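You operate a simulated robot arm through the tools that you are given. There is no shell and no other tool. Be economical: measure what you need, move in short steps, check, and stop when the job is done.

Carry out the task below with a simulated two-armed robot. There is one attempt and no reset: what you move stays moved.

TASK
Rub polish into the brown shoe's toe and fit both shoe shapers.
Fine: hold the shoe while the felt dauber works and stand the dauber back on its spot; brown shaper in the brown shoe, black shaper in the black shoe. A coat counts when it lies all over at full strength: go over it till it gets no stronger.
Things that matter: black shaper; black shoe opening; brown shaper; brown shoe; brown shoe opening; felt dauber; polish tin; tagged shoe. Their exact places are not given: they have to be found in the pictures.

Only the result counts: the job must be done as asked and must still hold three seconds after the hand-in. Knocking over, shifting, dropping, spilling or breaking anything else fails it.

THE ROBOT
Two 7-joint arms with two-finger parallel grippers on one trunk, on a base that drives. Base frame: it is fixed to the floor where the robot stands at the start and does not move with it; the origin is under the middle of the robot, x ahead of it, y to its left, z up; the surface under the hand at the start is at about z = 800. Readings come in mm, rad, newtons and seconds.
The left shoulder is at the start at [50, 177, 1204], the right one opposite. With the tool pointing down near the work surface each hand reaches from about 100 to 680 mm from the robot's upright axis, wherever it stands, measured 20 degrees to its own side. Places, roughly: black shoe opening [600, 700, 800]; brown shoe (29x10x9 cm) [500, 200, 800]; brown shoe opening [600, 200, 800]; polish tin [700, -200, 800]. Payload 3.43 kg a hand.
The tool frame of a hand sits at the grasp point between the pads (the TCP): z along the fingers, y along the line on which they close. The tips reach 34 mm beyond it. The gripper opens to 128 mm. The fingers are 24 mm wide and 12 mm thick; the gripper's body (48 by 130 mm) begins 96 mm behind the TCP.
Orientation is that of the tool frame in the base frame, as [roll, pitch, yaw] about the fixed x, y, z axes, in that order (R = Rz(yaw) Ry(pitch) Rx(roll)). With the fingers straight down and closing along the base's y, the tool's x points along the base's -x, its y along +y and its z along -z.

THE INTERFACE
- The arms move only by the tool drive_tool. It takes "left_moves", "right_moves" or both (then of equal length, played together; a hand with none holds still); each is one flat list of numbers, 7 for each row, row after row: the shift along the base's x, y, z in mm, then the turn, a rotation vector about the base's x, y, z in rad, then the gripper command, from -1 (fully open) to 1 (shut), values between in proportion. In form: [x, y, z, rx, ry, rz, claw, x, y, z, rx, ry, rz, claw, ...]. A call has 1 to 8 rows; each row is the pose to reach, as a shift and turn from the pose commanded when the call began. Each row takes 0.2 s and may step no farther than 50 mm and 0.15 rad from the row before; otherwise, or with a gripper value out of range, the whole call is refused. A pose out of reach is approached as far as the arm can. The call stops where the force on the tool passes 50 N (or 10 N more than at its start, if that is more) or the arm is blocked; 0.2 s more then pass. Each finger travels about 108 mm/s and halts on what it meets, pressing with about 34 N; the grip force reading is that of the motor and also rises with nothing between the fingers. The clock runs only during rows and for 0.2 s after the last one: add rows that repeat a pose to give the fingers time. It gives the time, the measured TCP pose, the force on the tool (base axes), the opening and the grip force at its end, in the units of the frame above (readings bear some noise), with the torque about the TCP (base axes, N m) and any sound that the robot's microphone picked up.
- Cameras (640 x 400 px; columns grow to the right, rows downward): "scene" is now at [148.6, 52.2, 1364.5]; the picture's right is [0.49, -0.87, 0.00], its down [-0.53, -0.30, -0.80] and it looks along [0.69, 0.39, -0.61] (base axes); focal length 257 px, centre (320, 200). "left" rides on the left gripper at [76, 11, -160] in its tool frame; the picture's right is [-0.15, 0.99, 0.00], its down [-0.88, -0.13, -0.46] and it looks along [-0.45, -0.07, 0.89] (tool axes); focal length 234 px, centre (320, 200). "right" rides on the right gripper at [76, -11, -160] in its tool frame; the picture's right is [0.15, 0.99, 0.00], its down [-0.88, 0.13, -0.46] and it looks along [-0.45, 0.07, 0.89] (tool axes); focal length 234 px, centre (320, 200).
- grab_frame(camera): a new picture of that camera. It takes no simulated time.
- raise_lower(by): slides the trunk up (or, below 0, down) by that many mm; the arms and the scene camera ride with it, the base frame stays. It gives what a move gives, with no picture.
- base_move(legs): drives the robot by 1 to 6 legs, each [ahead, turn to the left] in mm and rad, along the robot's own axes; the way and the turn of a leg run together, so that a leg with both is an arc; at most 1500 mm and 3.142 rad a leg. The arms and the cameras ride along, it lands a little off, and it stops where it bumps. It gives what a move gives.
- aim_head(pan, tilt): turns the head with the scene camera to pan (to the left, within 1.396 rad either way) and tilt (down, from -0.506 to 1.204), counted from straight ahead of the robot. It gives what a move gives.
- probe_pixels(camera, pixels): for up to 12 pixels [column, row] of the newest picture of that camera ("zoom" is the newest enlarged one), the place [x, y, z] in the base frame of the surface seen there, good to about 2 mm, but the place of the scene camera against the robot may be out by one fixed shift of up to 12 mm in any direction. It takes no simulated time.
- close_up(camera, box): a new picture of the part [left, top, right, bottom] of that camera's present view, enlarged. It takes no simulated time.
- close_job(): hands the job in; it is judged then, once.

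Work in short steps. Measure before you move; look again where a grasp or a placing could have gone wrong, and mend it. You have 80 turns and 58 pictures in all, those below and enlarged ones among them. Open the grippers and draw the arms clear of the work before you hand the job in, unless the task says otherwise; then end with one line.

The tools are called after ">>>" as a command line: name --argument value ..., lists and objects as JSON in quotes. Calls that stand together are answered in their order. drive_tool: Moves the arms, as the interface text tells. Its arguments: {"type":"object","properties":{"left_moves":{"type":"array"},"right_moves":{"type":"array"}},"required":[]} The other tools are called the same way: raise_lower (by) slides the trunk up or down; base_move (legs) drives the base; aim_head (pan, tilt) turns the head that bears the scene camera; grab_frame (camera) takes a picture; probe_pixels (camera, pixels) gives the place of the surface under pixels of a picture; close_up (camera, box) takes an enlarged picture of a part of a camera's view; close_job () hands the job in.

At the start:

```text
clock: 0.0
left_eef_pos: [288.7, 334.2, 1215.4]
left_orientation: [3.14, 0.0, -3.14]
left_ft_force: [0.1, 0.0, -0.3]
left_torque: [-0.01, -0.02, -0.01]
left_grip_width: 127.8
left_grip_force: 0.1
right_eef_pos: [372.9, 7.0, 1205.5]
right_orientation: [3.139, 0.0, 3.141]
right_ft_force: [-0.3, -0.4, -0.3]
right_torque: [0.0, -0.01, -0.02]
right_grip_width: 127.9
right_grip_force: 0.0
trunk travel left (down, up): [-375.0, 26.0]
robot x, y, heading: [0.6, 1.3, -0.004]
head pan, tilt: [0.517, 0.649]
```

scene: 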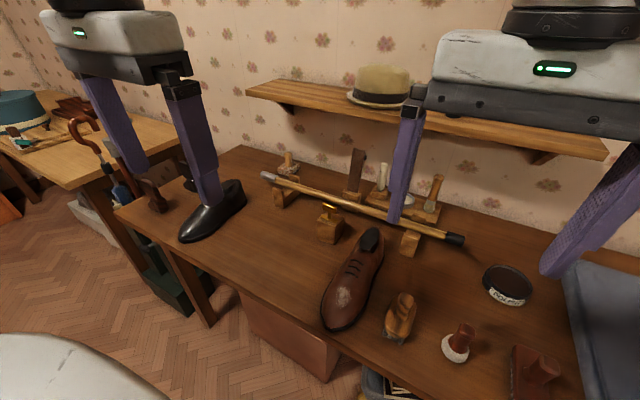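
right: 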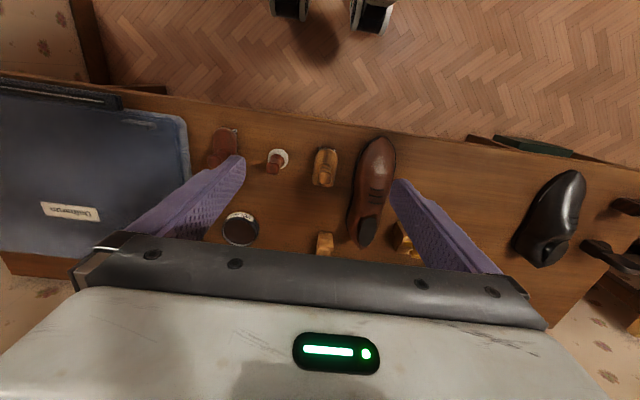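
left: 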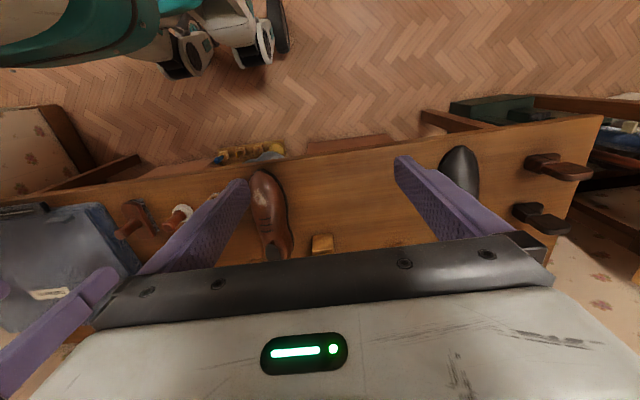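

The scene shows the brown shoe around (352,280), shapers, dauber near (458,342), tin near (507,285), black shoe near (215,212). I take enlarged views to identify things.

>>> close_up --camera "scene" --box '[300, 200, 580, 400]'

>>> close_up --camera "left" --box '[400, 90, 640, 240]'

>>> close_up --camera "right" --box '[190, 110, 430, 260]'

```text
2.00 times, centred on (440, 300) of scene
```

zoom: 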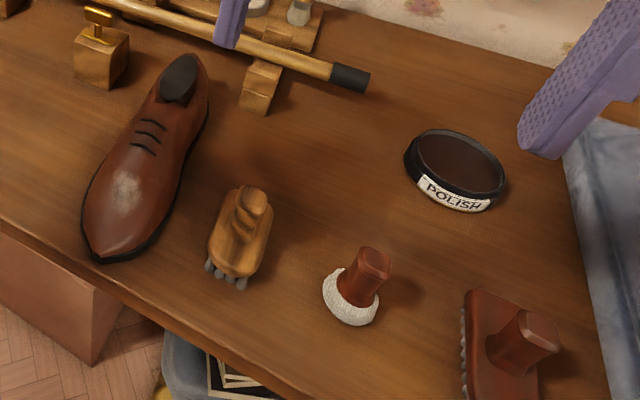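

```text
2.67 times, centred on (520, 165) of left
```

zoom: 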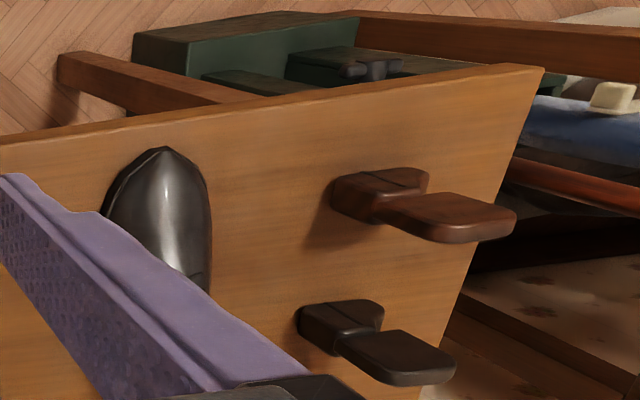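

```text
2.67 times, centred on (310, 185) of right
```

zoom: 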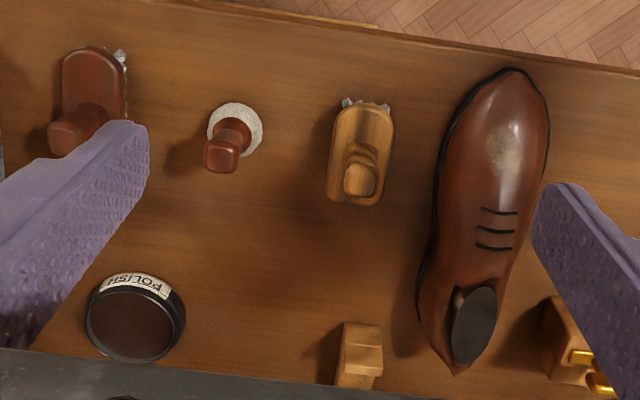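

The shapers stand left of the black shoe. I pan the head to the left for a clearer view.

>>> aim_head --pan 0.95 --tilt 0.6

>>> grab_frame --camera "scene"

```text
clock: 0.9
left_eef_pos: [289.4, 332.0, 1214.7]
left_orientation: [-3.141, -0.001, -3.141]
left_ft_force: [-1.1, 0.1, 0.2]
left_torque: [0.03, 0.01, 0.02]
left_grip_width: 127.8
left_grip_force: 0.0
right_eef_pos: [373.0, 8.6, 1205.3]
right_orientation: [3.141, 0.0, 3.14]
right_ft_force: [0.1, -1.8, 0.0]
right_torque: [0.02, 0.03, 0.03]
right_grip_width: 128.0
right_grip_force: 0.0
trunk travel left (down, up): [-375.0, 26.0]
robot x, y, heading: [-1.0, -2.8, -0.0]
head pan, tilt: [0.949, 0.6]
```

```text
51 pictures are left
```

scene: 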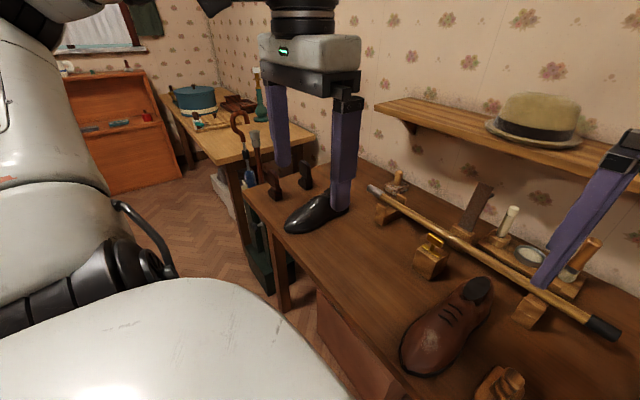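

I probe the shoes, shapers and neighbours in this picture, plus enlarge the shaper area.

>>> probe_pixels --camera "scene" --pixels '[[272, 185], [268, 197], [306, 170], [305, 187], [290, 228], [320, 205], [345, 212], [410, 355], [445, 330], [478, 289], [467, 325], [430, 255]]'

>>> close_up --camera "scene" --box '[230, 140, 390, 240]'

```text
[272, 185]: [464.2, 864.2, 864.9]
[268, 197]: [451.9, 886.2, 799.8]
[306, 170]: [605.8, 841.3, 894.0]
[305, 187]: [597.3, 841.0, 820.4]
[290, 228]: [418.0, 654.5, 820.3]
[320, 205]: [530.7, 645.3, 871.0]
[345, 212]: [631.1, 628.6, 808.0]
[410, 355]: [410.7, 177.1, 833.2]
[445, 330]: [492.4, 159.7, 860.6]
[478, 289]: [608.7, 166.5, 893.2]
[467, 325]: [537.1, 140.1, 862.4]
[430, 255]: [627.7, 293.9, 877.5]
```

```text
4.00 times, centred on (310, 190) of scene
```

zoom: 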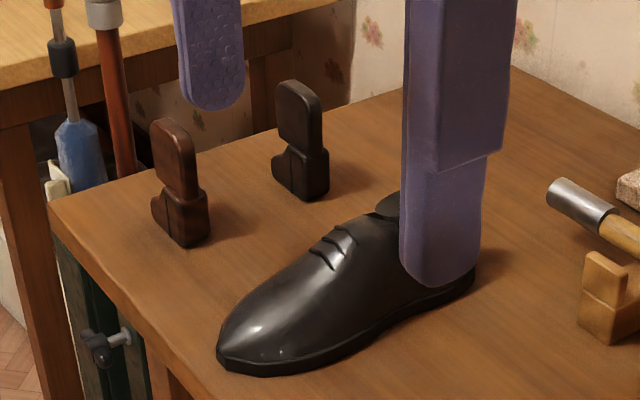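

Now precise places from the right hand camera: enlarged view over dauber, tin and shoe.

>>> close_up --camera "right" --box '[190, 110, 430, 260]'

>>> probe_pixels --camera "zoom" --pixels '[[222, 158], [232, 130], [255, 140], [235, 104], [135, 325], [88, 315], [185, 320], [512, 80], [505, 150], [435, 150], [547, 150], [473, 325]]'

```text
2.67 times, centred on (310, 185) of right
```

zoom: 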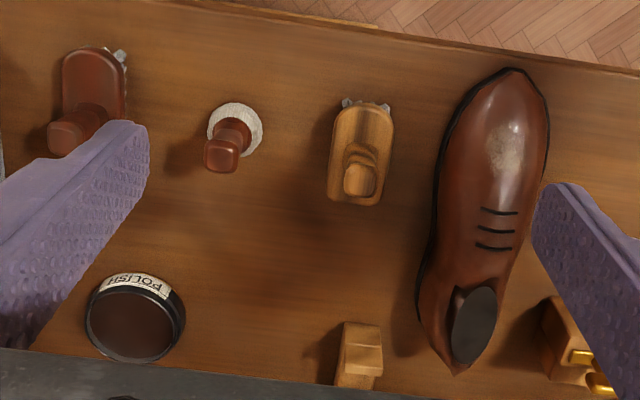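

```text
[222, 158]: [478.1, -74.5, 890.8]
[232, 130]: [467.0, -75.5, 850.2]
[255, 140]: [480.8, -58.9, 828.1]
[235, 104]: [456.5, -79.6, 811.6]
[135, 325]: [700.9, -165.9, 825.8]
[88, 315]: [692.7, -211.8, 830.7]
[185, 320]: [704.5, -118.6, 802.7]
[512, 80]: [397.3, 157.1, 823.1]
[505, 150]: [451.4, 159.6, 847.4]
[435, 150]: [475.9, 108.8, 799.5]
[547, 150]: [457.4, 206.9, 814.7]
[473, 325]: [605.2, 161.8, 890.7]
```

The tin at (701,-166) is ~720 mm from the axis, so I'd like to drive slightly ahead; check clearance of the table front edge and the box below.

>>> aim_head --pan 0.0 --tilt 1.1

>>> grab_frame --camera "scene"

```text
clock: 2.1
left_eef_pos: [288.5, 333.1, 1215.0]
left_orientation: [-3.142, 0.0, 3.141]
left_ft_force: [0.6, -0.7, 0.2]
left_torque: [0.01, 0.03, -0.02]
left_grip_width: 127.9
left_grip_force: 0.2
right_eef_pos: [370.6, 7.4, 1205.1]
right_orientation: [3.14, -0.001, -3.141]
right_ft_force: [1.0, 0.4, -0.1]
right_torque: [0.01, 0.01, -0.02]
right_grip_width: 127.9
right_grip_force: 0.0
trunk travel left (down, up): [-375.0, 26.0]
robot x, y, heading: [-0.1, -0.5, -0.004]
head pan, tilt: [0.0, 1.1]
```

```text
48 pictures are left
```

scene: 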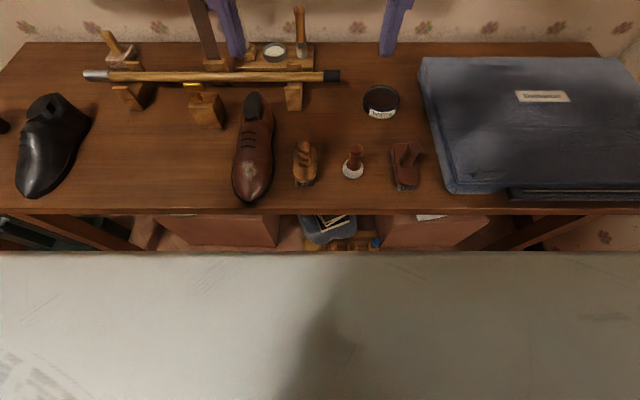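

>>> probe_pixels --camera "scene" --pixels '[[330, 212], [330, 235], [200, 240], [440, 240], [330, 300], [320, 255], [100, 260], [381, 100], [368, 95], [396, 95], [381, 88], [354, 150]]'

>>> close_up --camera "scene" --box '[220, 70, 440, 208]'

```text
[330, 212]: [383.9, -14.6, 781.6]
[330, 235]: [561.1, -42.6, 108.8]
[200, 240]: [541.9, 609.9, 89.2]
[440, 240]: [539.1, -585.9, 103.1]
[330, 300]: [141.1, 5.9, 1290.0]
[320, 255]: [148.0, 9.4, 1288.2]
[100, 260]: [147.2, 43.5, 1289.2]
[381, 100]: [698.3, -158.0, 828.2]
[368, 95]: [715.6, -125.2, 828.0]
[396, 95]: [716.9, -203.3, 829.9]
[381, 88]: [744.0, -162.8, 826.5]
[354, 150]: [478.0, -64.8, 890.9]
```

```text
2.90 times, centred on (330, 139) of scene
```

zoom: 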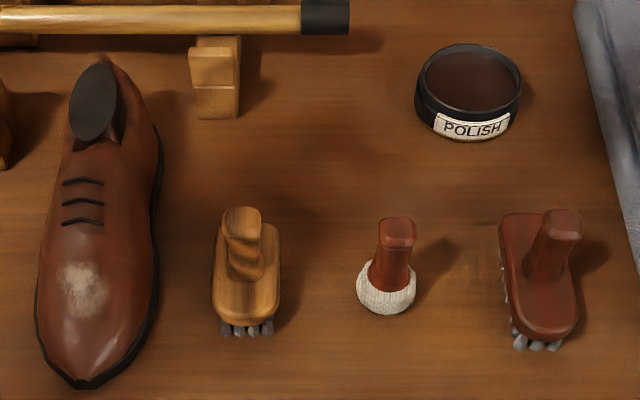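

Dauber knob top at (478,-75,891) by the right camera, tin near (705,-167). I drive 60 mm ahead, which is clear of the table legs' region seen.

>>> base_move --legs '[[60, 0]]'

```text
clock: 3.1
left_eef_pos: [349.5, 333.0, 1214.3]
left_orientation: [-3.142, 0.001, 3.141]
left_ft_force: [0.6, -0.2, 0.2]
left_torque: [-0.01, 0.05, -0.03]
left_grip_width: 128.4
left_grip_force: 0.0
right_eef_pos: [432.5, 8.7, 1203.9]
right_orientation: [3.139, 0.001, -3.14]
right_ft_force: [0.4, 0.9, 0.1]
right_torque: [0.02, 0.05, 0.02]
right_grip_width: 128.0
right_grip_force: 0.0
trunk travel left (down, up): [-375.0, 26.0]
robot x, y, heading: [53.5, 0.7, -0.001]
head pan, tilt: [0.0, 1.1]
```

Right hand goes above the dauber, gripper partly closed, then look.

>>> drive_tool --right_moves '[8, -14, -40, 0, 0, 0, -0.5, 16, -28, -80, 0, 0, 0, 0, 24, -42, -120, 0, 0, 0, 0.06, 32, -56, -160, 0, 0, 0, 0.06, 40, -70, -200, 0, 0, 0, 0.06, 46, -84, -240, 0, 0, 0, 0.06, 46, -84, -240, 0, 0, 0, 0.06]'

>>> grab_frame --camera "right"

```text
clock: 4.7
left_eef_pos: [347.8, 334.1, 1215.7]
left_orientation: [3.141, 0.001, -3.14]
left_ft_force: [0.6, 0.1, -0.4]
left_torque: [-0.02, 0.0, 0.01]
left_grip_width: 128.0
left_grip_force: 0.1
right_eef_pos: [479.9, -75.6, 963.5]
right_orientation: [3.14, 0.001, -3.14]
right_ft_force: [-0.2, -0.9, -0.5]
right_torque: [-0.02, 0.04, 0.01]
right_grip_width: 60.2
right_grip_force: 0.0
trunk travel left (down, up): [-375.0, 26.0]
robot x, y, heading: [58.8, -0.6, -0.002]
head pan, tilt: [0.0, 1.1]
```

```text
46 pictures are left
```

right: 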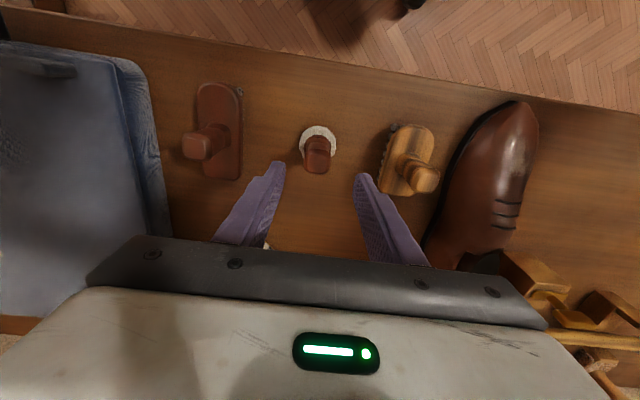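

Dauber visible at (318,152); probing it for exact grip height and centre.

>>> probe_pixels --camera "right" --pixels '[[318, 152], [306, 150], [329, 150], [318, 170], [318, 140], [303, 140], [334, 145], [318, 128], [515, 110], [510, 150], [470, 180], [518, 205]]'

>>> close_up --camera "right" --box '[280, 115, 360, 185]'

```text
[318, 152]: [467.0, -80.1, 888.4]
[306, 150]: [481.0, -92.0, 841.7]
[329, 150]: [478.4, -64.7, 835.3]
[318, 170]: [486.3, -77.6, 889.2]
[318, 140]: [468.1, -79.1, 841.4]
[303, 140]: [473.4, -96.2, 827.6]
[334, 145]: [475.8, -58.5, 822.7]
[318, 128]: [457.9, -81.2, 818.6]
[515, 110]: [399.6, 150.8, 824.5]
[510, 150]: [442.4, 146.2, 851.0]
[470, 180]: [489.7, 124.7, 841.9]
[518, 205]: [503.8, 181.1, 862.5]
```

```text
5.71 times, centred on (320, 150) of right
```

zoom: 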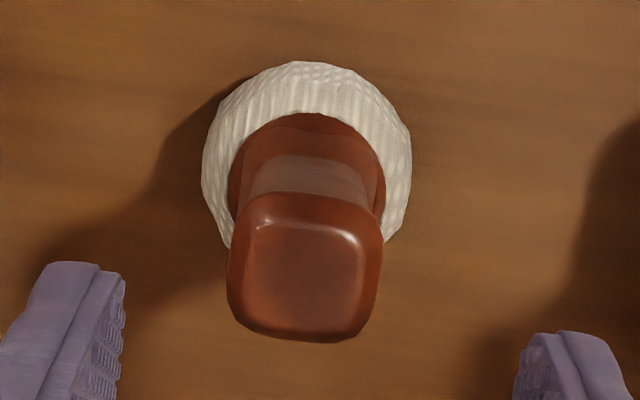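

Knob centre ≈ (477,-78), collar at z≈841, so grip with TCP at z 880 (tips at 846).

>>> drive_tool --right_moves '[-3, -2, -40, 0, 0, 0, 0.06, -3, -2, -83, 0, 0, 0, 0.06, -3, -2, -83, 0, 0, 0, 0.4, -3, -2, -83, 0, 0, 0, 0.8, -3, -2, -83, 0, 0, 0, 1, -3, -2, -83, 0, 0, 0, 1, -3, -2, -83, 0, 0, 0, 1]'

```text
clock: 6.3
left_eef_pos: [348.6, 333.0, 1214.6]
left_orientation: [3.141, 0.0, -3.142]
left_ft_force: [0.7, -0.4, 0.2]
left_torque: [-0.03, -0.01, -0.01]
left_grip_width: 128.1
left_grip_force: 0.1
right_eef_pos: [477.2, -78.1, 882.2]
right_orientation: [-3.141, 0.001, -3.14]
right_ft_force: [-1.1, -0.6, 0.6]
right_torque: [-0.02, 0.0, -0.03]
right_grip_width: 25.6
right_grip_force: 34.4
trunk travel left (down, up): [-375.0, 26.0]
robot x, y, heading: [62.9, -0.5, -0.004]
head pan, tilt: [0.0, 1.1]
```

Gripped at 25.6 mm. Lift and carry over the tin at (703,-167).

>>> drive_tool --right_moves '[0, 0, 45, 0, 0, 0, 1, 10, -4, 90, 0, 0, 0, 1, 58, -10, 90, 0, 0, 0, 1, 105, -25, 90, 0, 0, 0, 1, 150, -45, 90, 0, 0, 0, 1, 190, -72, 90, 0, 0, 0, 1, 226, -89, 90, 0, 0, 0, 1, 226, -89, 90, 0, 0, 0, 1]'

>>> grab_frame --camera "scene"

>>> grab_frame --camera "right"

```text
clock: 8.1
left_eef_pos: [345.9, 332.7, 1214.6]
left_orientation: [3.141, 0.0, 3.141]
left_ft_force: [-0.2, -1.1, 0.0]
left_torque: [-0.02, 0.01, 0.01]
left_grip_width: 128.1
left_grip_force: 0.1
right_eef_pos: [701.6, -167.2, 971.9]
right_orientation: [3.139, 0.001, -3.141]
right_ft_force: [-0.3, -0.8, -0.9]
right_torque: [-0.01, 0.0, 0.02]
right_grip_width: 25.3
right_grip_force: 33.9
trunk travel left (down, up): [-375.0, 26.0]
robot x, y, heading: [62.2, 1.7, 0.004]
head pan, tilt: [0.0, 1.1]
```

```text
44 pictures are left
```

scene: 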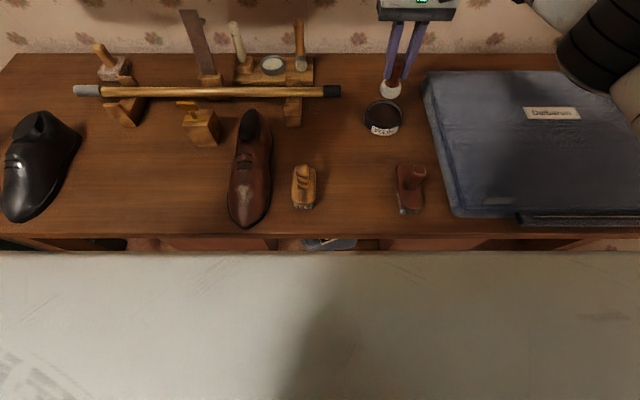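

```text
43 pictures are left
```

right: 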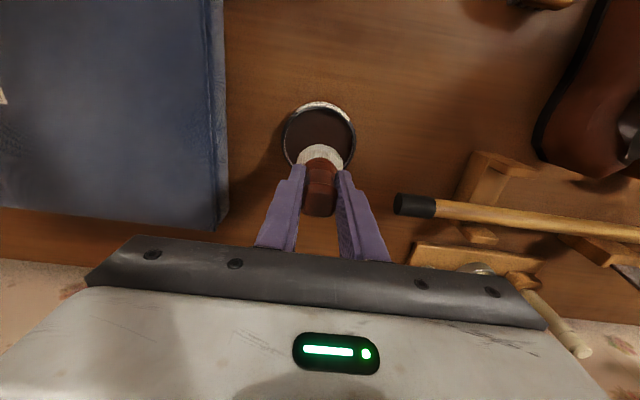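

>>> probe_pixels --camera "right" --pixels '[[320, 108], [286, 135], [354, 135], [320, 130], [300, 155], [342, 158], [320, 150], [310, 120], [290, 148], [352, 148]]'

```text
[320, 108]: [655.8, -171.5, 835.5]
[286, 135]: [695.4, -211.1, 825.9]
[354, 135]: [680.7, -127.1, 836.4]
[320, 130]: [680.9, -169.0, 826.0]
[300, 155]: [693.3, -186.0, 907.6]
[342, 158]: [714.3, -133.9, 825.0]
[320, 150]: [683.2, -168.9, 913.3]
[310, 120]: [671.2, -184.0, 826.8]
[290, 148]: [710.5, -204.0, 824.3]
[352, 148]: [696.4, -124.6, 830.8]
```

Tin centre ≈(700,-168), polish surface z≈826; felt bottom = TCP−82. Lower gently to contact.

>>> drive_tool --right_moves '[0, 0, -30, 0, 0, 0, 1, 0, 0, -55, 0, 0, 0, 1, 0, 0, -60, 0, 0, 0, 1, 0, 0, -64, 0, 0, 0, 1, 0, 0, -66, 0, 0, 0, 1, 0, 0, -66, 0, 0, 0, 1]'

```text
clock: 9.5
left_eef_pos: [347.0, 332.6, 1216.3]
left_orientation: [3.141, 0.002, 3.141]
left_ft_force: [0.6, -0.2, 0.6]
left_torque: [0.0, -0.02, -0.01]
left_grip_width: 128.2
left_grip_force: 0.0
right_eef_pos: [701.2, -166.7, 907.5]
right_orientation: [3.139, 0.003, -3.141]
right_ft_force: [-0.4, -2.6, 11.8]
right_torque: [-0.14, 0.04, -0.03]
right_grip_width: 25.4
right_grip_force: 34.2
trunk travel left (down, up): [-375.0, 26.0]
robot x, y, heading: [59.7, -3.7, 0.001]
head pan, tilt: [0.0, 1.1]
```

Contact at 11.8 N. A small twist in place, then lift and look at the felt.

>>> drive_tool --right_moves '[0, 0, 0, 0, 0, 0.12, 1, 0, 0, 0, 0, 0, 0, 1, 0, 0, 0, 0, 0, -0.12, 1, 0, 0, 0, 0, 0, 0, 1, 0, 0, 20, 0, 0, 0, 1, 0, 0, 60, 0, 0, 0, 1, 0, 0, 70, 0, 0, 0, 1]'

>>> close_up --camera "scene" --box '[340, 50, 440, 140]'

```text
clock: 11.1
left_eef_pos: [347.5, 333.0, 1215.6]
left_orientation: [3.141, -0.001, 3.141]
left_ft_force: [0.1, 0.3, 0.4]
left_torque: [0.02, 0.02, 0.0]
left_grip_width: 128.2
left_grip_force: 0.0
right_eef_pos: [700.9, -167.7, 975.6]
right_orientation: [3.139, 0.0, -3.139]
right_ft_force: [1.2, -0.3, -0.2]
right_torque: [0.01, -0.01, -0.03]
right_grip_width: 25.3
right_grip_force: 33.9
trunk travel left (down, up): [-375.0, 26.0]
robot x, y, heading: [58.4, 0.3, 0.001]
head pan, tilt: [0.0, 1.1]
```

```text
4.44 times, centred on (390, 95) of scene
```

zoom: 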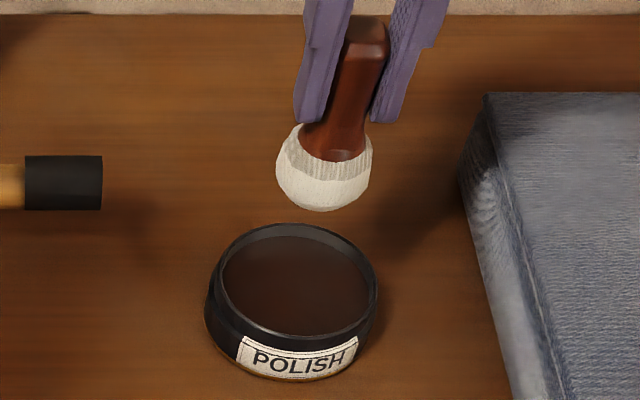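

Felt touched the polish. Now the left hand goes above the shoe's middle (565,162) to hold it.

>>> drive_tool --left_moves '[27, -21, -25, 0, 0, 0, -1, 54, -42, -51, 0, 0, 0, -1, 81, -64, -77, 0, 0, 0, -1, 109, -86, -103, 0, 0, 0, -1, 136, -107, -129, 0, 0, 0, -1, 163, -128, -154, 0, 0, 0, -1, 190, -150, -180, 0, 0, 0, -1, 218, -171, -205, 0, 0, 0, -1]'

>>> grab_frame --camera "left"

```text
clock: 12.9
left_eef_pos: [555.9, 173.5, 1013.1]
left_orientation: [-3.138, 0.005, -3.14]
left_ft_force: [-0.5, 0.3, -0.9]
left_torque: [0.02, -0.01, 0.03]
left_grip_width: 128.3
left_grip_force: 0.1
left hand out of reach, approached as far as the arm can: row 8
right_eef_pos: [701.1, -167.2, 975.4]
right_orientation: [3.14, 0.001, -3.139]
right_ft_force: [-0.6, 0.2, -1.7]
right_torque: [0.0, -0.02, 0.02]
right_grip_width: 25.2
right_grip_force: 33.8
trunk travel left (down, up): [-375.0, 26.0]
robot x, y, heading: [59.7, -0.5, 0.003]
head pan, tilt: [0.0, 1.1]
```

```text
41 pictures are left
```

left: 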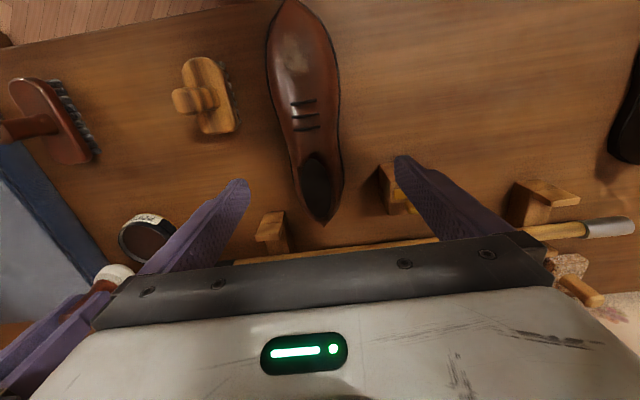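

I probe the shoe outline, toe patch and nearby blocks from the left camera.

>>> probe_pixels --camera "left" --pixels '[[288, 5], [298, 60], [272, 60], [330, 60], [283, 110], [340, 110], [292, 150], [342, 150], [318, 175], [322, 218], [275, 222], [390, 180]]'

>>> close_up --camera "left" --box '[240, 0, 400, 110]'

```text
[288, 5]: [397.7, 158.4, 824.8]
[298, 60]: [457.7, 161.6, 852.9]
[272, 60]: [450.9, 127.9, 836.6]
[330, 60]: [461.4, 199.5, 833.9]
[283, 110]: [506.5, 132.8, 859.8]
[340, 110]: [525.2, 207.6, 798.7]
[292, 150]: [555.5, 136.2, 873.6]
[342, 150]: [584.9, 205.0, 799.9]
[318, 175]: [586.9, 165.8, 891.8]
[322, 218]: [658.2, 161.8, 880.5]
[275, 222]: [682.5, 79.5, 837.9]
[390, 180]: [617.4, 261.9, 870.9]
```

```text
3.64 times, centred on (320, 55) of left
```

zoom: 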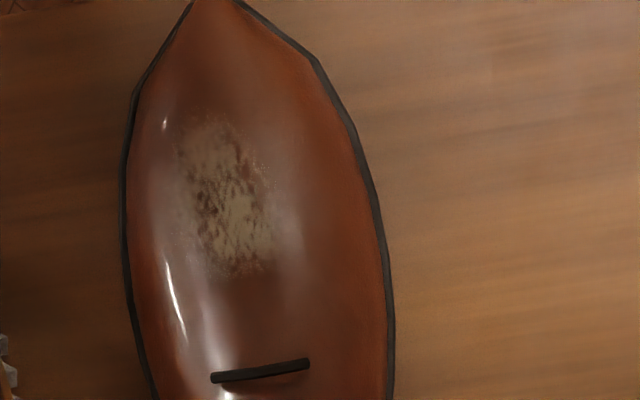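

Shoe axis is y≈163–166; I lower the left hand partway at x≈550 and check the readings.

>>> drive_tool --left_moves '[-5, -3, -40, 0, 0, 0, -1, -8, -6, -80, 0, 0, 0, -1, -8, -6, -80, 0, 0, 0, -1]'

>>> grab_frame --camera "left"

```text
clock: 13.7
left_eef_pos: [534.3, 184.2, 941.4]
left_orientation: [-3.139, 0.002, -3.141]
left_ft_force: [0.2, 0.7, -1.2]
left_torque: [-0.03, -0.04, 0.05]
left_grip_width: 128.0
left_grip_force: 0.1
left hand out of reach, approached as far as the arm can: row 1, 2, 3
right_eef_pos: [701.8, -167.7, 975.4]
right_orientation: [3.139, 0.002, -3.139]
right_ft_force: [0.0, 0.4, -0.4]
right_torque: [0.03, 0.0, -0.04]
right_grip_width: 25.3
right_grip_force: 34.0
trunk travel left (down, up): [-375.0, 26.0]
robot x, y, heading: [60.7, -2.1, -0.001]
head pan, tilt: [0.0, 1.1]
```

```text
39 pictures are left
```

left: 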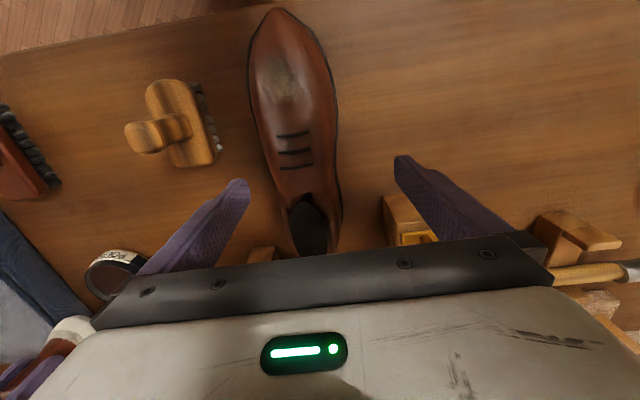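

The left arm runs into some joint limit here. I back it out left, go lower there, then come in along the table to get a better arm configuration.

>>> drive_tool --left_moves '[-30, 30, 10, 0, 0, 0, -1, -60, 60, 20, 0, 0, 0, -1, -90, 90, 20, 0, 0, 0, -1, -100, 110, 0, 0, 0, 0, -1, -100, 110, -20, 0, 0, 0, -1, -70, 80, -20, 0, 0, 0, -1, -40, 50, -10, 0, 0, 0, -1, -20, 20, 0, 0, 0, 0, -1]'

```text
clock: 15.5
left_eef_pos: [514.5, 204.1, 940.6]
left_orientation: [3.141, -0.002, 3.141]
left_ft_force: [-0.2, -0.2, 0.7]
left_torque: [0.04, 0.02, 0.04]
left_grip_width: 128.1
left_grip_force: 0.1
right_eef_pos: [701.3, -165.6, 974.5]
right_orientation: [3.14, 0.0, -3.14]
right_ft_force: [-0.4, 0.8, -0.7]
right_torque: [0.01, 0.01, -0.02]
right_grip_width: 25.3
right_grip_force: 34.5
trunk travel left (down, up): [-375.0, 26.0]
robot x, y, heading: [57.2, 2.3, 0.0]
head pan, tilt: [0.0, 1.1]
```

Reachable so far; test stepping in again toward (548,166).

>>> drive_tool --left_moves '[12, -12, 0, 0, 0, 0, -1, 24, -24, 0, 0, 0, 0, -1, 34, -38, 0, 0, 0, 0, -1]'

>>> grab_frame --camera "scene"

```text
clock: 16.3
left_eef_pos: [536.1, 181.3, 949.7]
left_orientation: [-3.139, 0.002, -3.141]
left_ft_force: [0.4, 0.2, -0.5]
left_torque: [0.0, 0.02, 0.02]
left_grip_width: 128.1
left_grip_force: 0.1
left hand out of reach, approached as far as the arm can: row 2, 3
right_eef_pos: [701.4, -167.7, 975.2]
right_orientation: [3.14, -0.001, -3.141]
right_ft_force: [-0.5, 0.3, -1.1]
right_torque: [0.03, 0.01, 0.01]
right_grip_width: 25.5
right_grip_force: 33.5
trunk travel left (down, up): [-375.0, 26.0]
robot x, y, heading: [59.5, 2.1, -0.002]
head pan, tilt: [0.0, 1.1]
```

```text
38 pictures are left
```

scene: 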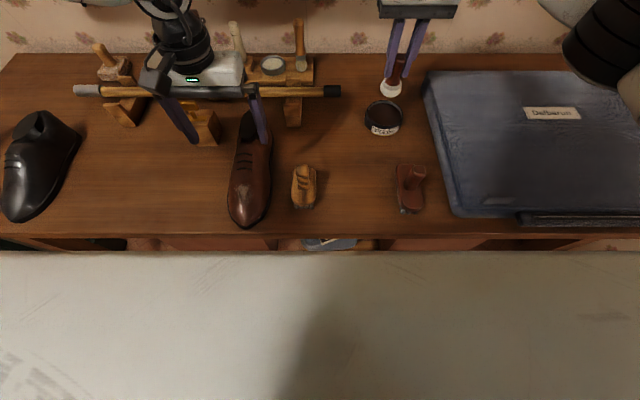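

I test whether a different hand yaw frees the arm: turn +0.3 about z while commanding the target.

>>> drive_tool --left_moves '[0, 0, 0, 0, 0, 0.15, -1, 0, 0, 0, 0, 0, 0.3, -1, 6, -8, 0, 0, 0, 0.3, -1, 12, -16, 0, 0, 0, 0.3, -1]'

```text
clock: 17.3
left_eef_pos: [537.2, 180.7, 953.8]
left_orientation: [-3.139, 0.001, -2.84]
left_ft_force: [-0.2, 0.6, 0.4]
left_torque: [0.0, 0.0, -0.01]
left_grip_width: 128.3
left_grip_force: 0.1
left hand out of reach, approached as far as the arm can: row 3, 4
right_eef_pos: [699.7, -166.6, 976.6]
right_orientation: [3.14, 0.0, -3.14]
right_ft_force: [-0.1, -0.3, 0.0]
right_torque: [0.02, -0.01, 0.03]
right_grip_width: 25.2
right_grip_force: 33.7
trunk travel left (down, up): [-375.0, 26.0]
robot x, y, heading: [62.1, 2.8, 0.005]
head pan, tilt: [0.0, 1.1]
```

Yaw does not matter; it's a positional limit. I back the left hand away and test whether the right hand reaches the toe, which decides how to split roles.

>>> drive_tool --left_moves '[-15, 30, 20, 0, 0, -0.1, -1, -30, 60, 30, 0, 0, -0.2, -1, -45, 100, 40, 0, 0, -0.3, -1, -60, 140, 40, 0, 0, -0.3, -1, -75, 180, 40, 0, 0, -0.3, -1, -75, 200, 40, 0, 0, -0.3, -1]' --right_moves '[-20, 20, 25, 0, 0, 0, 1, -45, 60, 30, 0, 0, 0, 1, -75, 99, 30, 0, 0, 0, 1, -105, 138, 30, 0, 0, 0, 1, -135, 177, 30, 0, 0, 0, 1, -165, 216, 30, 0, 0, 0, 1]'

>>> drive_tool --right_moves '[-30, 30, 0, 0, 0, 0, 1, -60, 60, 0, 0, 0, 0, 1, -75, 90, 0, 0, 0, 0, 1, -90, 114, 0, 0, 0, 0, 1]'

```text
clock: 18.7
left_eef_pos: [462.1, 382.1, 995.0]
left_orientation: [-3.141, 0.0, -3.14]
left_ft_force: [-0.4, -0.3, 0.1]
left_torque: [-0.01, 0.0, -0.03]
left_grip_width: 128.0
left_grip_force: 0.1
right_eef_pos: [536.3, 51.0, 1003.8]
right_orientation: [3.141, 0.0, 3.141]
right_ft_force: [0.8, -0.6, -1.2]
right_torque: [-0.01, 0.02, -0.01]
right_grip_width: 25.2
right_grip_force: 34.0
trunk travel left (down, up): [-375.0, 26.0]
robot x, y, heading: [60.6, -2.3, 0.001]
head pan, tilt: [0.0, 1.1]
```

```text
clock: 19.7
left_eef_pos: [462.5, 380.2, 995.4]
left_orientation: [-3.139, -0.001, -3.139]
left_ft_force: [0.7, 0.4, -0.7]
left_torque: [-0.02, -0.01, -0.06]
left_grip_width: 127.8
left_grip_force: 0.0
right_eef_pos: [446.0, 163.6, 1005.3]
right_orientation: [-3.141, 0.001, 3.142]
right_ft_force: [0.6, 0.4, -0.4]
right_torque: [-0.01, 0.02, 0.03]
right_grip_width: 25.3
right_grip_force: 33.9
trunk travel left (down, up): [-375.0, 26.0]
robot x, y, heading: [59.5, -1.0, -0.003]
head pan, tilt: [0.0, 1.1]
```

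Right reaches the toe fine. For the left, lowering the trunk should ease its limit: raise both hands 150, then lower the trunk 150.

>>> drive_tool --left_moves '[0, 0, 50, 0, 0, 0, -1, 0, 0, 100, 0, 0, 0, -1, 0, 0, 150, 0, 0, 0, -1]' --right_moves '[0, 0, 50, 0, 0, 0, 1, 0, 0, 100, 0, 0, 0, 1, 0, 0, 150, 0, 0, 0, 1]'

>>> raise_lower --by -150

```text
clock: 20.5
left_eef_pos: [461.5, 379.3, 1146.5]
left_orientation: [3.141, 0.001, -3.141]
left_ft_force: [0.0, 0.4, 0.3]
left_torque: [0.06, 0.0, 0.0]
left_grip_width: 127.9
left_grip_force: 0.1
right_eef_pos: [451.9, 155.9, 1154.3]
right_orientation: [3.139, -0.01, 3.123]
right_ft_force: [-0.2, 0.0, -0.1]
right_torque: [0.02, -0.02, 0.03]
right_grip_width: 25.3
right_grip_force: 33.7
trunk travel left (down, up): [-375.0, 26.0]
robot x, y, heading: [58.4, 0.4, -0.002]
head pan, tilt: [0.0, 1.1]
```

```text
clock: 22.2
left_eef_pos: [462.0, 380.2, 995.4]
left_orientation: [-3.141, 0.001, -3.141]
left_ft_force: [-0.5, -0.6, 0.2]
left_torque: [-0.04, 0.0, -0.02]
left_grip_width: 128.0
left_grip_force: 0.1
right_eef_pos: [451.9, 158.6, 1008.1]
right_orientation: [3.133, -0.001, 3.125]
right_ft_force: [-0.4, -0.3, -0.7]
right_torque: [-0.01, 0.01, 0.05]
right_grip_width: 25.4
right_grip_force: 34.3
trunk travel left (down, up): [-225.0, 176.0]
robot x, y, heading: [57.3, -2.5, -0.001]
head pan, tilt: [0.0, 1.1]
```

Now the left hand moves in over (550,166) while the right gives way.

>>> drive_tool --left_moves '[15, -36, 0, 0, 0, 0, -1, 30, -72, 0, 0, 0, 0, -1, 45, -108, 0, 0, 0, 0, -1, 60, -144, 0, 0, 0, 0, -1, 75, -180, 0, 0, 0, 0, -1, 88, -214, 0, 0, 0, 0, -1, 88, -214, -40, 0, 0, 0, -1]' --right_moves '[-5, -36, 0, 0, 0, 0, 1, -10, -72, 0, 0, 0, 0, 1, -10, -108, 0, 0, 0, 0, 1, -10, -140, 0, 0, 0, 0, 1, -10, -140, 0, 0, 0, 0, 1, -10, -140, 0, 0, 0, 0, 1, -10, -140, 0, 0, 0, 0, 1]'

```text
clock: 23.8
left_eef_pos: [549.4, 168.3, 956.1]
left_orientation: [3.141, 0.0, -3.139]
left_ft_force: [1.1, 0.4, 0.2]
left_torque: [-0.04, 0.0, -0.02]
left_grip_width: 127.8
left_grip_force: 0.0
left hand out of reach, approached as far as the arm can: row 6
right_eef_pos: [435.3, 23.1, 1005.2]
right_orientation: [3.139, -0.001, -3.138]
right_ft_force: [0.6, 0.3, -0.7]
right_torque: [0.0, 0.03, -0.03]
right_grip_width: 25.5
right_grip_force: 33.7
trunk travel left (down, up): [-225.0, 176.0]
robot x, y, heading: [59.9, -2.5, 0.0]
head pan, tilt: [0.0, 1.1]
```

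It works with the trunk lower. Descend to z≈848 with fingers either side of the shoe.

>>> drive_tool --left_moves '[0, -2, -40, 0, 0, 0, -1, 0, -2, -80, 0, 0, 0, -1, 0, -2, -108, 0, 0, 0, -1]'

>>> grab_frame --camera "left"

>>> grab_frame --camera "scene"

```text
clock: 24.6
left_eef_pos: [546.0, 169.2, 849.1]
left_orientation: [-3.139, 0.001, -3.139]
left_ft_force: [0.0, -0.4, 0.5]
left_torque: [0.01, -0.02, 0.02]
left_grip_width: 127.7
left_grip_force: 0.1
left hand out of reach, approached as far as the arm can: row 3
right_eef_pos: [435.7, 24.3, 1003.9]
right_orientation: [3.14, 0.0, -3.139]
right_ft_force: [-0.8, -0.2, -0.8]
right_torque: [0.0, 0.0, 0.02]
right_grip_width: 25.3
right_grip_force: 33.8
trunk travel left (down, up): [-225.0, 176.0]
robot x, y, heading: [62.0, -0.8, 0.002]
head pan, tilt: [0.0, 1.1]
```

```text
37 pictures are left
```

left: 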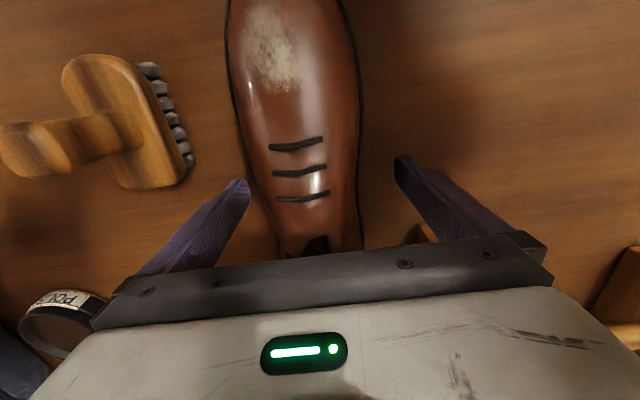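

```text
36 pictures are left
```

scene: 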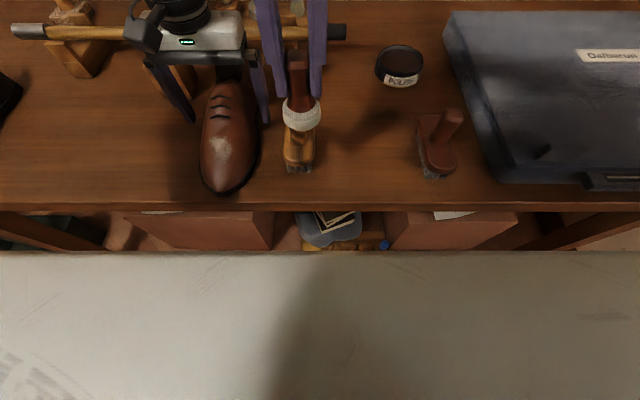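

I probe the shoe's side edges near the fingers to centre the grip.

>>> probe_pixels --camera "left" --pixels '[[266, 220], [272, 240], [360, 225], [361, 240], [270, 225], [355, 225], [258, 190], [357, 190], [275, 60], [240, 60], [350, 60], [270, 10]]'

```text
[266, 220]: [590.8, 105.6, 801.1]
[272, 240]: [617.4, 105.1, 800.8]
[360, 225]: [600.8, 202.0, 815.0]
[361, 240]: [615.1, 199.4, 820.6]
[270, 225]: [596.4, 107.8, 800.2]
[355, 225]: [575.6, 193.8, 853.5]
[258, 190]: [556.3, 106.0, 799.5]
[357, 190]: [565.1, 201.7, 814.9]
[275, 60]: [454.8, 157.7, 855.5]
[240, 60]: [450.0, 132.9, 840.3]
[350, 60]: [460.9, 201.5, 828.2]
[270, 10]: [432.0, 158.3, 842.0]
```

Shoe centre is y≈164; I nudge left hand to (540,164) and close.

>>> drive_tool --left_moves '[-6, -5, 0, 0, 0, 0, -1, -6, -5, 0, 0, 0, 0, -0.6, -6, -5, 0, 0, 0, 0, -0.3, -6, -5, 0, 0, 0, 0, 0, -6, -5, 0, 0, 0, 0, 0, -6, -5, 0, 0, 0, 0, 0]'

```text
clock: 26.0
left_eef_pos: [538.7, 164.1, 850.1]
left_orientation: [-3.141, 0.001, -3.142]
left_ft_force: [-0.4, -3.6, 0.4]
left_torque: [-0.41, 0.04, -0.05]
left_grip_width: 81.8
left_grip_force: 34.0
right_eef_pos: [436.0, 23.2, 1005.4]
right_orientation: [3.139, 0.0, -3.14]
right_ft_force: [-0.1, 0.0, -1.4]
right_torque: [-0.02, 0.0, 0.0]
right_grip_width: 25.3
right_grip_force: 33.5
trunk travel left (down, up): [-225.0, 176.0]
robot x, y, heading: [62.0, -1.1, 0.002]
head pan, tilt: [0.0, 1.1]
```

Shoe held (81.8 mm). The toe slopes about 25–30° toward the robot, so I tilt the dauber (ry −0.35) and bring it above the toe.

>>> drive_tool --right_moves '[-10, 20, 0, 0, -0.14, 0, 1, -16, 50, 0, 0, -0.28, 0, 1, -16, 95, 0, 0, -0.35, 0, 1, -16, 137, 0, 0, -0.35, 0, 1, -14, 137, -45, 0, -0.35, 0, 1, -14, 137, -65, 0, -0.35, 0, 1]'

>>> grab_frame --camera "scene"

```text
clock: 27.4
left_eef_pos: [539.0, 165.6, 849.3]
left_orientation: [-3.142, 0.001, -3.141]
left_ft_force: [-0.8, 2.6, 3.8]
left_torque: [-0.22, 0.23, 0.01]
left_grip_width: 81.6
left_grip_force: 34.0
right_eef_pos: [422.0, 160.4, 941.2]
right_orientation: [3.139, 0.354, -3.141]
right_ft_force: [-0.5, -0.8, -0.8]
right_torque: [0.05, 0.0, -0.01]
right_grip_width: 25.0
right_grip_force: 33.9
trunk travel left (down, up): [-225.0, 176.0]
robot x, y, heading: [61.4, -0.6, 0.001]
head pan, tilt: [0.0, 1.1]
```

```text
35 pictures are left
```

scene: 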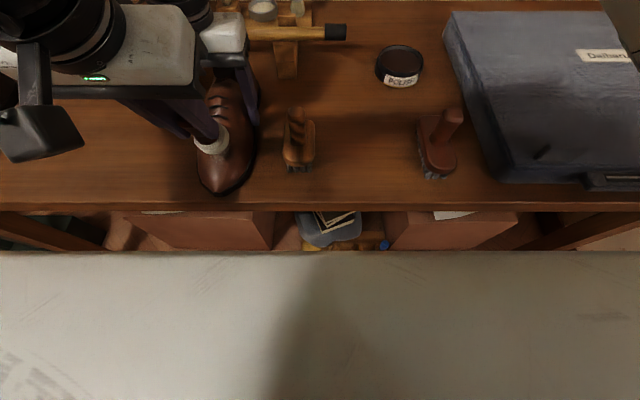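

Dauber hangs just above the patch (212,142). Lower in small steps until a light contact.

>>> drive_tool --right_moves '[0, 0, -5, 0, 0, 0, 1, 0, 0, -9, 0, 0, 0, 1, 0, 0, -12, 0, 0, 0, 1, 0, 0, -12, 0, 0, 0, 1]'

```text
clock: 28.4
left_eef_pos: [537.4, 165.9, 849.9]
left_orientation: [-3.14, 0.003, -3.14]
left_ft_force: [-0.3, 5.0, 6.2]
left_torque: [0.45, 0.12, -0.06]
left_grip_width: 81.7
left_grip_force: 34.1
right_eef_pos: [420.7, 160.7, 929.0]
right_orientation: [-3.141, 0.351, -3.14]
right_ft_force: [-0.7, -0.3, -0.5]
right_torque: [-0.01, 0.01, 0.01]
right_grip_width: 25.3
right_grip_force: 34.2
trunk travel left (down, up): [-225.0, 176.0]
robot x, y, heading: [59.9, 0.1, 0.002]
head pan, tilt: [0.0, 1.1]
```

>>> drive_tool --right_moves '[0, 0, -2, 0, 0, 0, 1, 0, 0, -4, 0, 0, 0, 1, 0, 0, -5, 0, 0, 0, 1, 0, 0, -5, 0, 0, 0, 1]'

```text
clock: 29.4
left_eef_pos: [538.2, 166.4, 849.6]
left_orientation: [3.139, 0.004, -3.139]
left_ft_force: [10.1, 7.5, -3.3]
left_torque: [0.26, -0.54, -0.3]
left_grip_width: 81.9
left_grip_force: 34.3
right_eef_pos: [420.3, 161.0, 926.7]
right_orientation: [3.136, 0.354, 3.141]
right_ft_force: [-12.7, -4.4, 31.2]
right_torque: [0.04, -0.84, -0.14]
right_grip_width: 25.7
right_grip_force: 34.2
trunk travel left (down, up): [-225.0, 176.0]
robot x, y, heading: [57.9, 2.9, 0.001]
head pan, tilt: [0.0, 1.1]
```

Contact felt (31 N); ease to a light pressure and stroke along the toe following the slope.

>>> drive_tool --right_moves '[0, 0, 1.5, 0, 0, 0, 1, 10, 0, 5.5, 0, 0, 0, 1, 18, 0, 9, 0, 0, 0, 1, 9, 0, 5.5, 0, 0, 0, 1, 0, 0, 1.5, 0, 0, 0, 1, -10, 0, -3.5, 0, 0, 0, 1, -18, 0, -7.5, 0, 0, 0, 1, -10, 0, -3.5, 0, 0, 0, 1]'

```text
clock: 31.2
left_eef_pos: [539.5, 164.4, 850.5]
left_orientation: [-3.14, 0.003, -3.141]
left_ft_force: [12.1, 1.0, 2.0]
left_torque: [0.22, 0.06, -0.92]
left_grip_width: 81.3
left_grip_force: 34.5
right_eef_pos: [406.8, 159.5, 917.8]
right_orientation: [-3.137, 0.34, -3.134]
right_ft_force: [-12.3, -3.7, 8.1]
right_torque: [-0.15, 0.32, -0.06]
right_grip_width: 25.5
right_grip_force: 34.0
trunk travel left (down, up): [-225.0, 176.0]
robot x, y, heading: [60.0, -4.2, 0.001]
head pan, tilt: [0.0, 1.1]
```

Good contact. Lift the dauber back a bit and view the toe from the left camera.

>>> drive_tool --right_moves '[-20, 0, 25, 0, 0, 0, 1, -60, -10, 40, 0, 0, 0, 1, -80, -50, 50, 0, 0, 0, 1]'

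>>> close_up --camera "left" --box '[200, 0, 400, 125]'

>>> close_up --camera "scene" --box '[150, 60, 350, 200]'

```text
clock: 31.9
left_eef_pos: [538.4, 164.1, 851.4]
left_orientation: [-3.139, 0.0, -3.139]
left_ft_force: [-0.6, -2.4, 3.7]
left_torque: [0.28, 0.51, 0.17]
left_grip_width: 81.4
left_grip_force: 33.9
right_eef_pos: [360.2, 137.3, 964.1]
right_orientation: [3.13, 0.366, 3.089]
right_ft_force: [0.7, -1.2, -0.8]
right_torque: [0.06, 0.21, 0.07]
right_grip_width: 25.2
right_grip_force: 34.4
trunk travel left (down, up): [-225.0, 176.0]
robot x, y, heading: [60.9, -0.4, -0.003]
head pan, tilt: [0.0, 1.1]
stopped in row 3 (right hand): the force on the tool passed its limit at 99 N (the readings are from after the stop); the commanded pose is now the measured one
```

```text
3.20 times, centred on (300, 62) of left
```

zoom: 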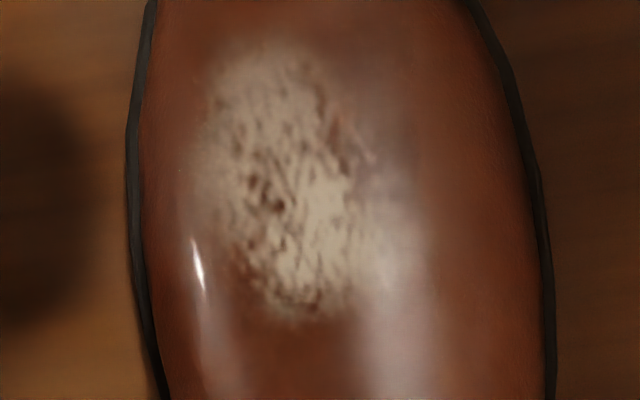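

```text
2.86 times, centred on (250, 130) of scene
```

zoom: 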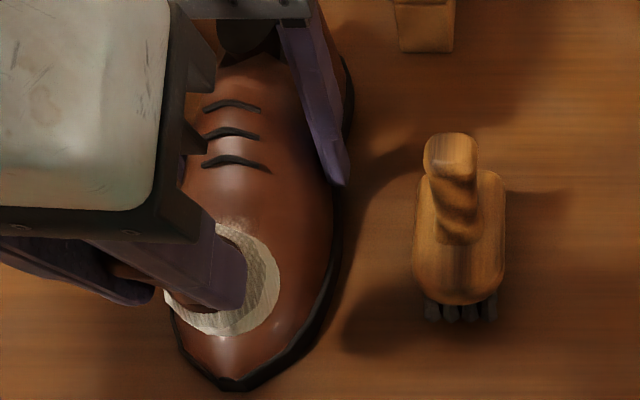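

No visible change on the patch, and the right hand bumped while retracting too close to the body. I move it forward/up and right, tilting the felt's underside toward the head camera to inspect it.

>>> drive_tool --right_moves '[15, 0, 20, 0, 0, 0, 1, 30, -15, 40, 0, 0.1, 0.02, 1, 45, -45, 50, 0, 0.25, 0.05, 1, 55, -85, 60, 0, 0.4, 0.05, 1, 65, -125, 60, 0, 0.55, 0.05, 1, 80, -160, 60, 0, 0.7, 0.05, 1, 90, -190, 60, 0, 0.84, 0.05, 1]'

>>> close_up --camera "scene" --box '[150, 0, 470, 200]'

```text
refused: row 3 steps farther than a row can; nothing moved
```

```text
2.00 times, centred on (310, 100) of scene
```

zoom: 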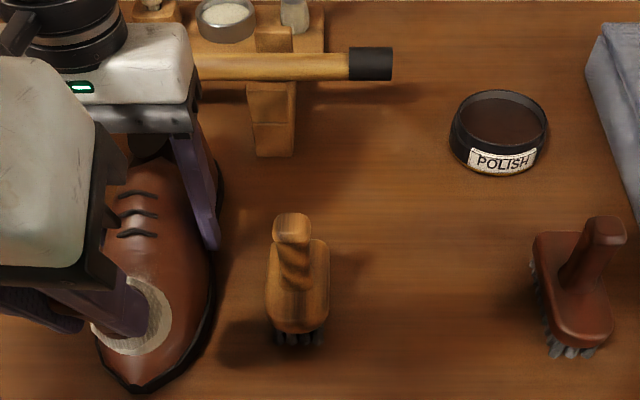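

>>> drive_tool --right_moves '[15, 0, 20, 0, 0, 0, 1, 30, -20, 40, 0, 0.1, 0.02, 1, 42, -55, 50, 0, 0.23, 0.04, 1, 52, -95, 60, 0, 0.36, 0.05, 1, 62, -135, 60, 0, 0.5, 0.05, 1, 75, -170, 60, 0, 0.64, 0.05, 1, 90, -200, 60, 0, 0.78, 0.05, 1, 90, -200, 60, 0, 0.9, 0.05, 1]'

>>> grab_frame --camera "scene"

```text
clock: 33.8
left_eef_pos: [538.6, 164.1, 851.8]
left_orientation: [-3.138, 0.002, -3.14]
left_ft_force: [-1.6, -1.9, 3.6]
left_torque: [0.3, 0.13, -0.06]
left_grip_width: 81.5
left_grip_force: 34.7
right_eef_pos: [449.3, -64.6, 1023.3]
right_orientation: [-3.132, -0.535, 3.139]
right_ft_force: [0.1, 0.1, -0.1]
right_torque: [0.02, -0.01, 0.04]
right_grip_width: 25.5
right_grip_force: 33.6
trunk travel left (down, up): [-225.0, 176.0]
robot x, y, heading: [62.2, 2.4, 0.004]
head pan, tilt: [0.0, 1.1]
```

```text
31 pictures are left
```

scene: 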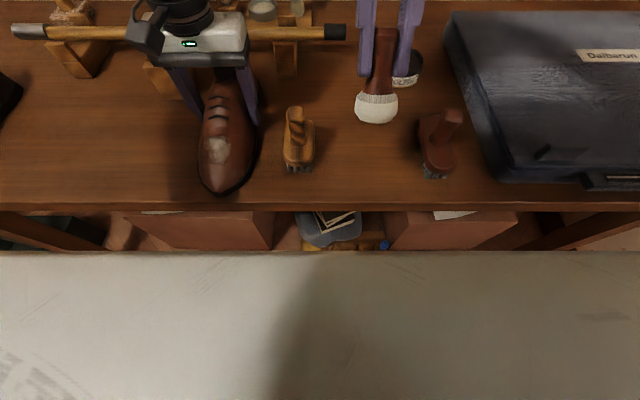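

>>> close_up --camera "scene" --box '[180, 60, 420, 210]'

```text
2.67 times, centred on (300, 135) of scene
```

zoom: 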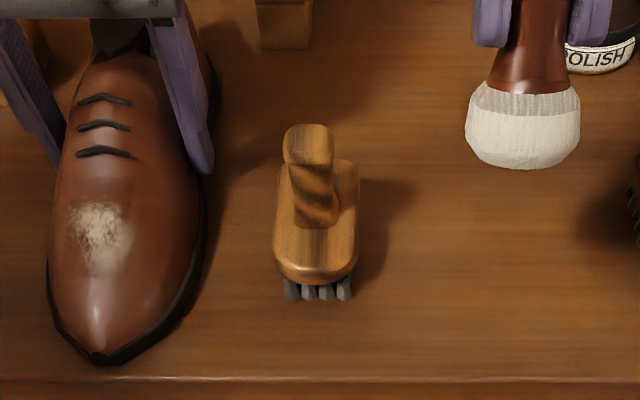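

Felt is clean: it picked up no polish. I go back to the tin and this time work the felt in the polish with small movements.

>>> drive_tool --right_moves '[35, -12, 0, 0, -0.13, 0, 1, 70, -26, -5, 0, -0.26, 0, 1, 105, -40, -15, 0, -0.39, 0, 1, 140, -55, -25, 0, -0.535, 0, 1, 180, -70, -40, 0, -0.535, 0, 1, 220, -86, -48, 0, -0.535, 0, 1, 252, -103, -60, 0, -0.535, 0, 1, 252, -103, -85, 0, -0.535, 0, 1]'

>>> grab_frame --camera "right"

```text
clock: 35.5
left_eef_pos: [538.7, 164.1, 850.2]
left_orientation: [-3.139, 0.003, -3.138]
left_ft_force: [0.7, -3.4, 6.4]
left_torque: [0.24, 0.35, 0.26]
left_grip_width: 81.5
left_grip_force: 34.2
right_eef_pos: [702.7, -166.8, 937.9]
right_orientation: [-3.132, 0.005, 3.14]
right_ft_force: [-0.2, 0.7, -0.6]
right_torque: [-0.01, 0.04, 0.0]
right_grip_width: 25.2
right_grip_force: 33.7
right hand out of reach, approached as far as the arm can: row 7
trunk travel left (down, up): [-225.0, 176.0]
robot x, y, heading: [60.1, -1.2, -0.0]
head pan, tilt: [0.0, 1.1]
```

```text
29 pictures are left
```

right: 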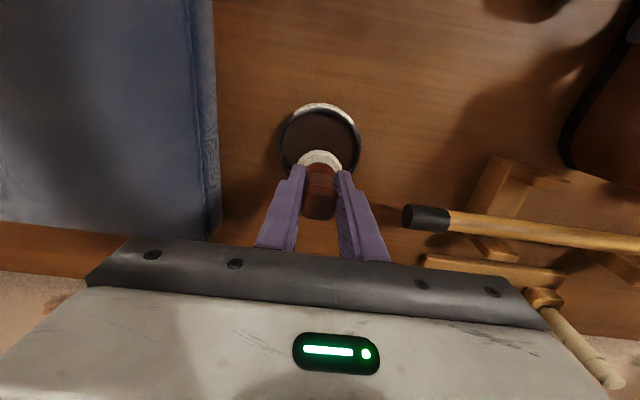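

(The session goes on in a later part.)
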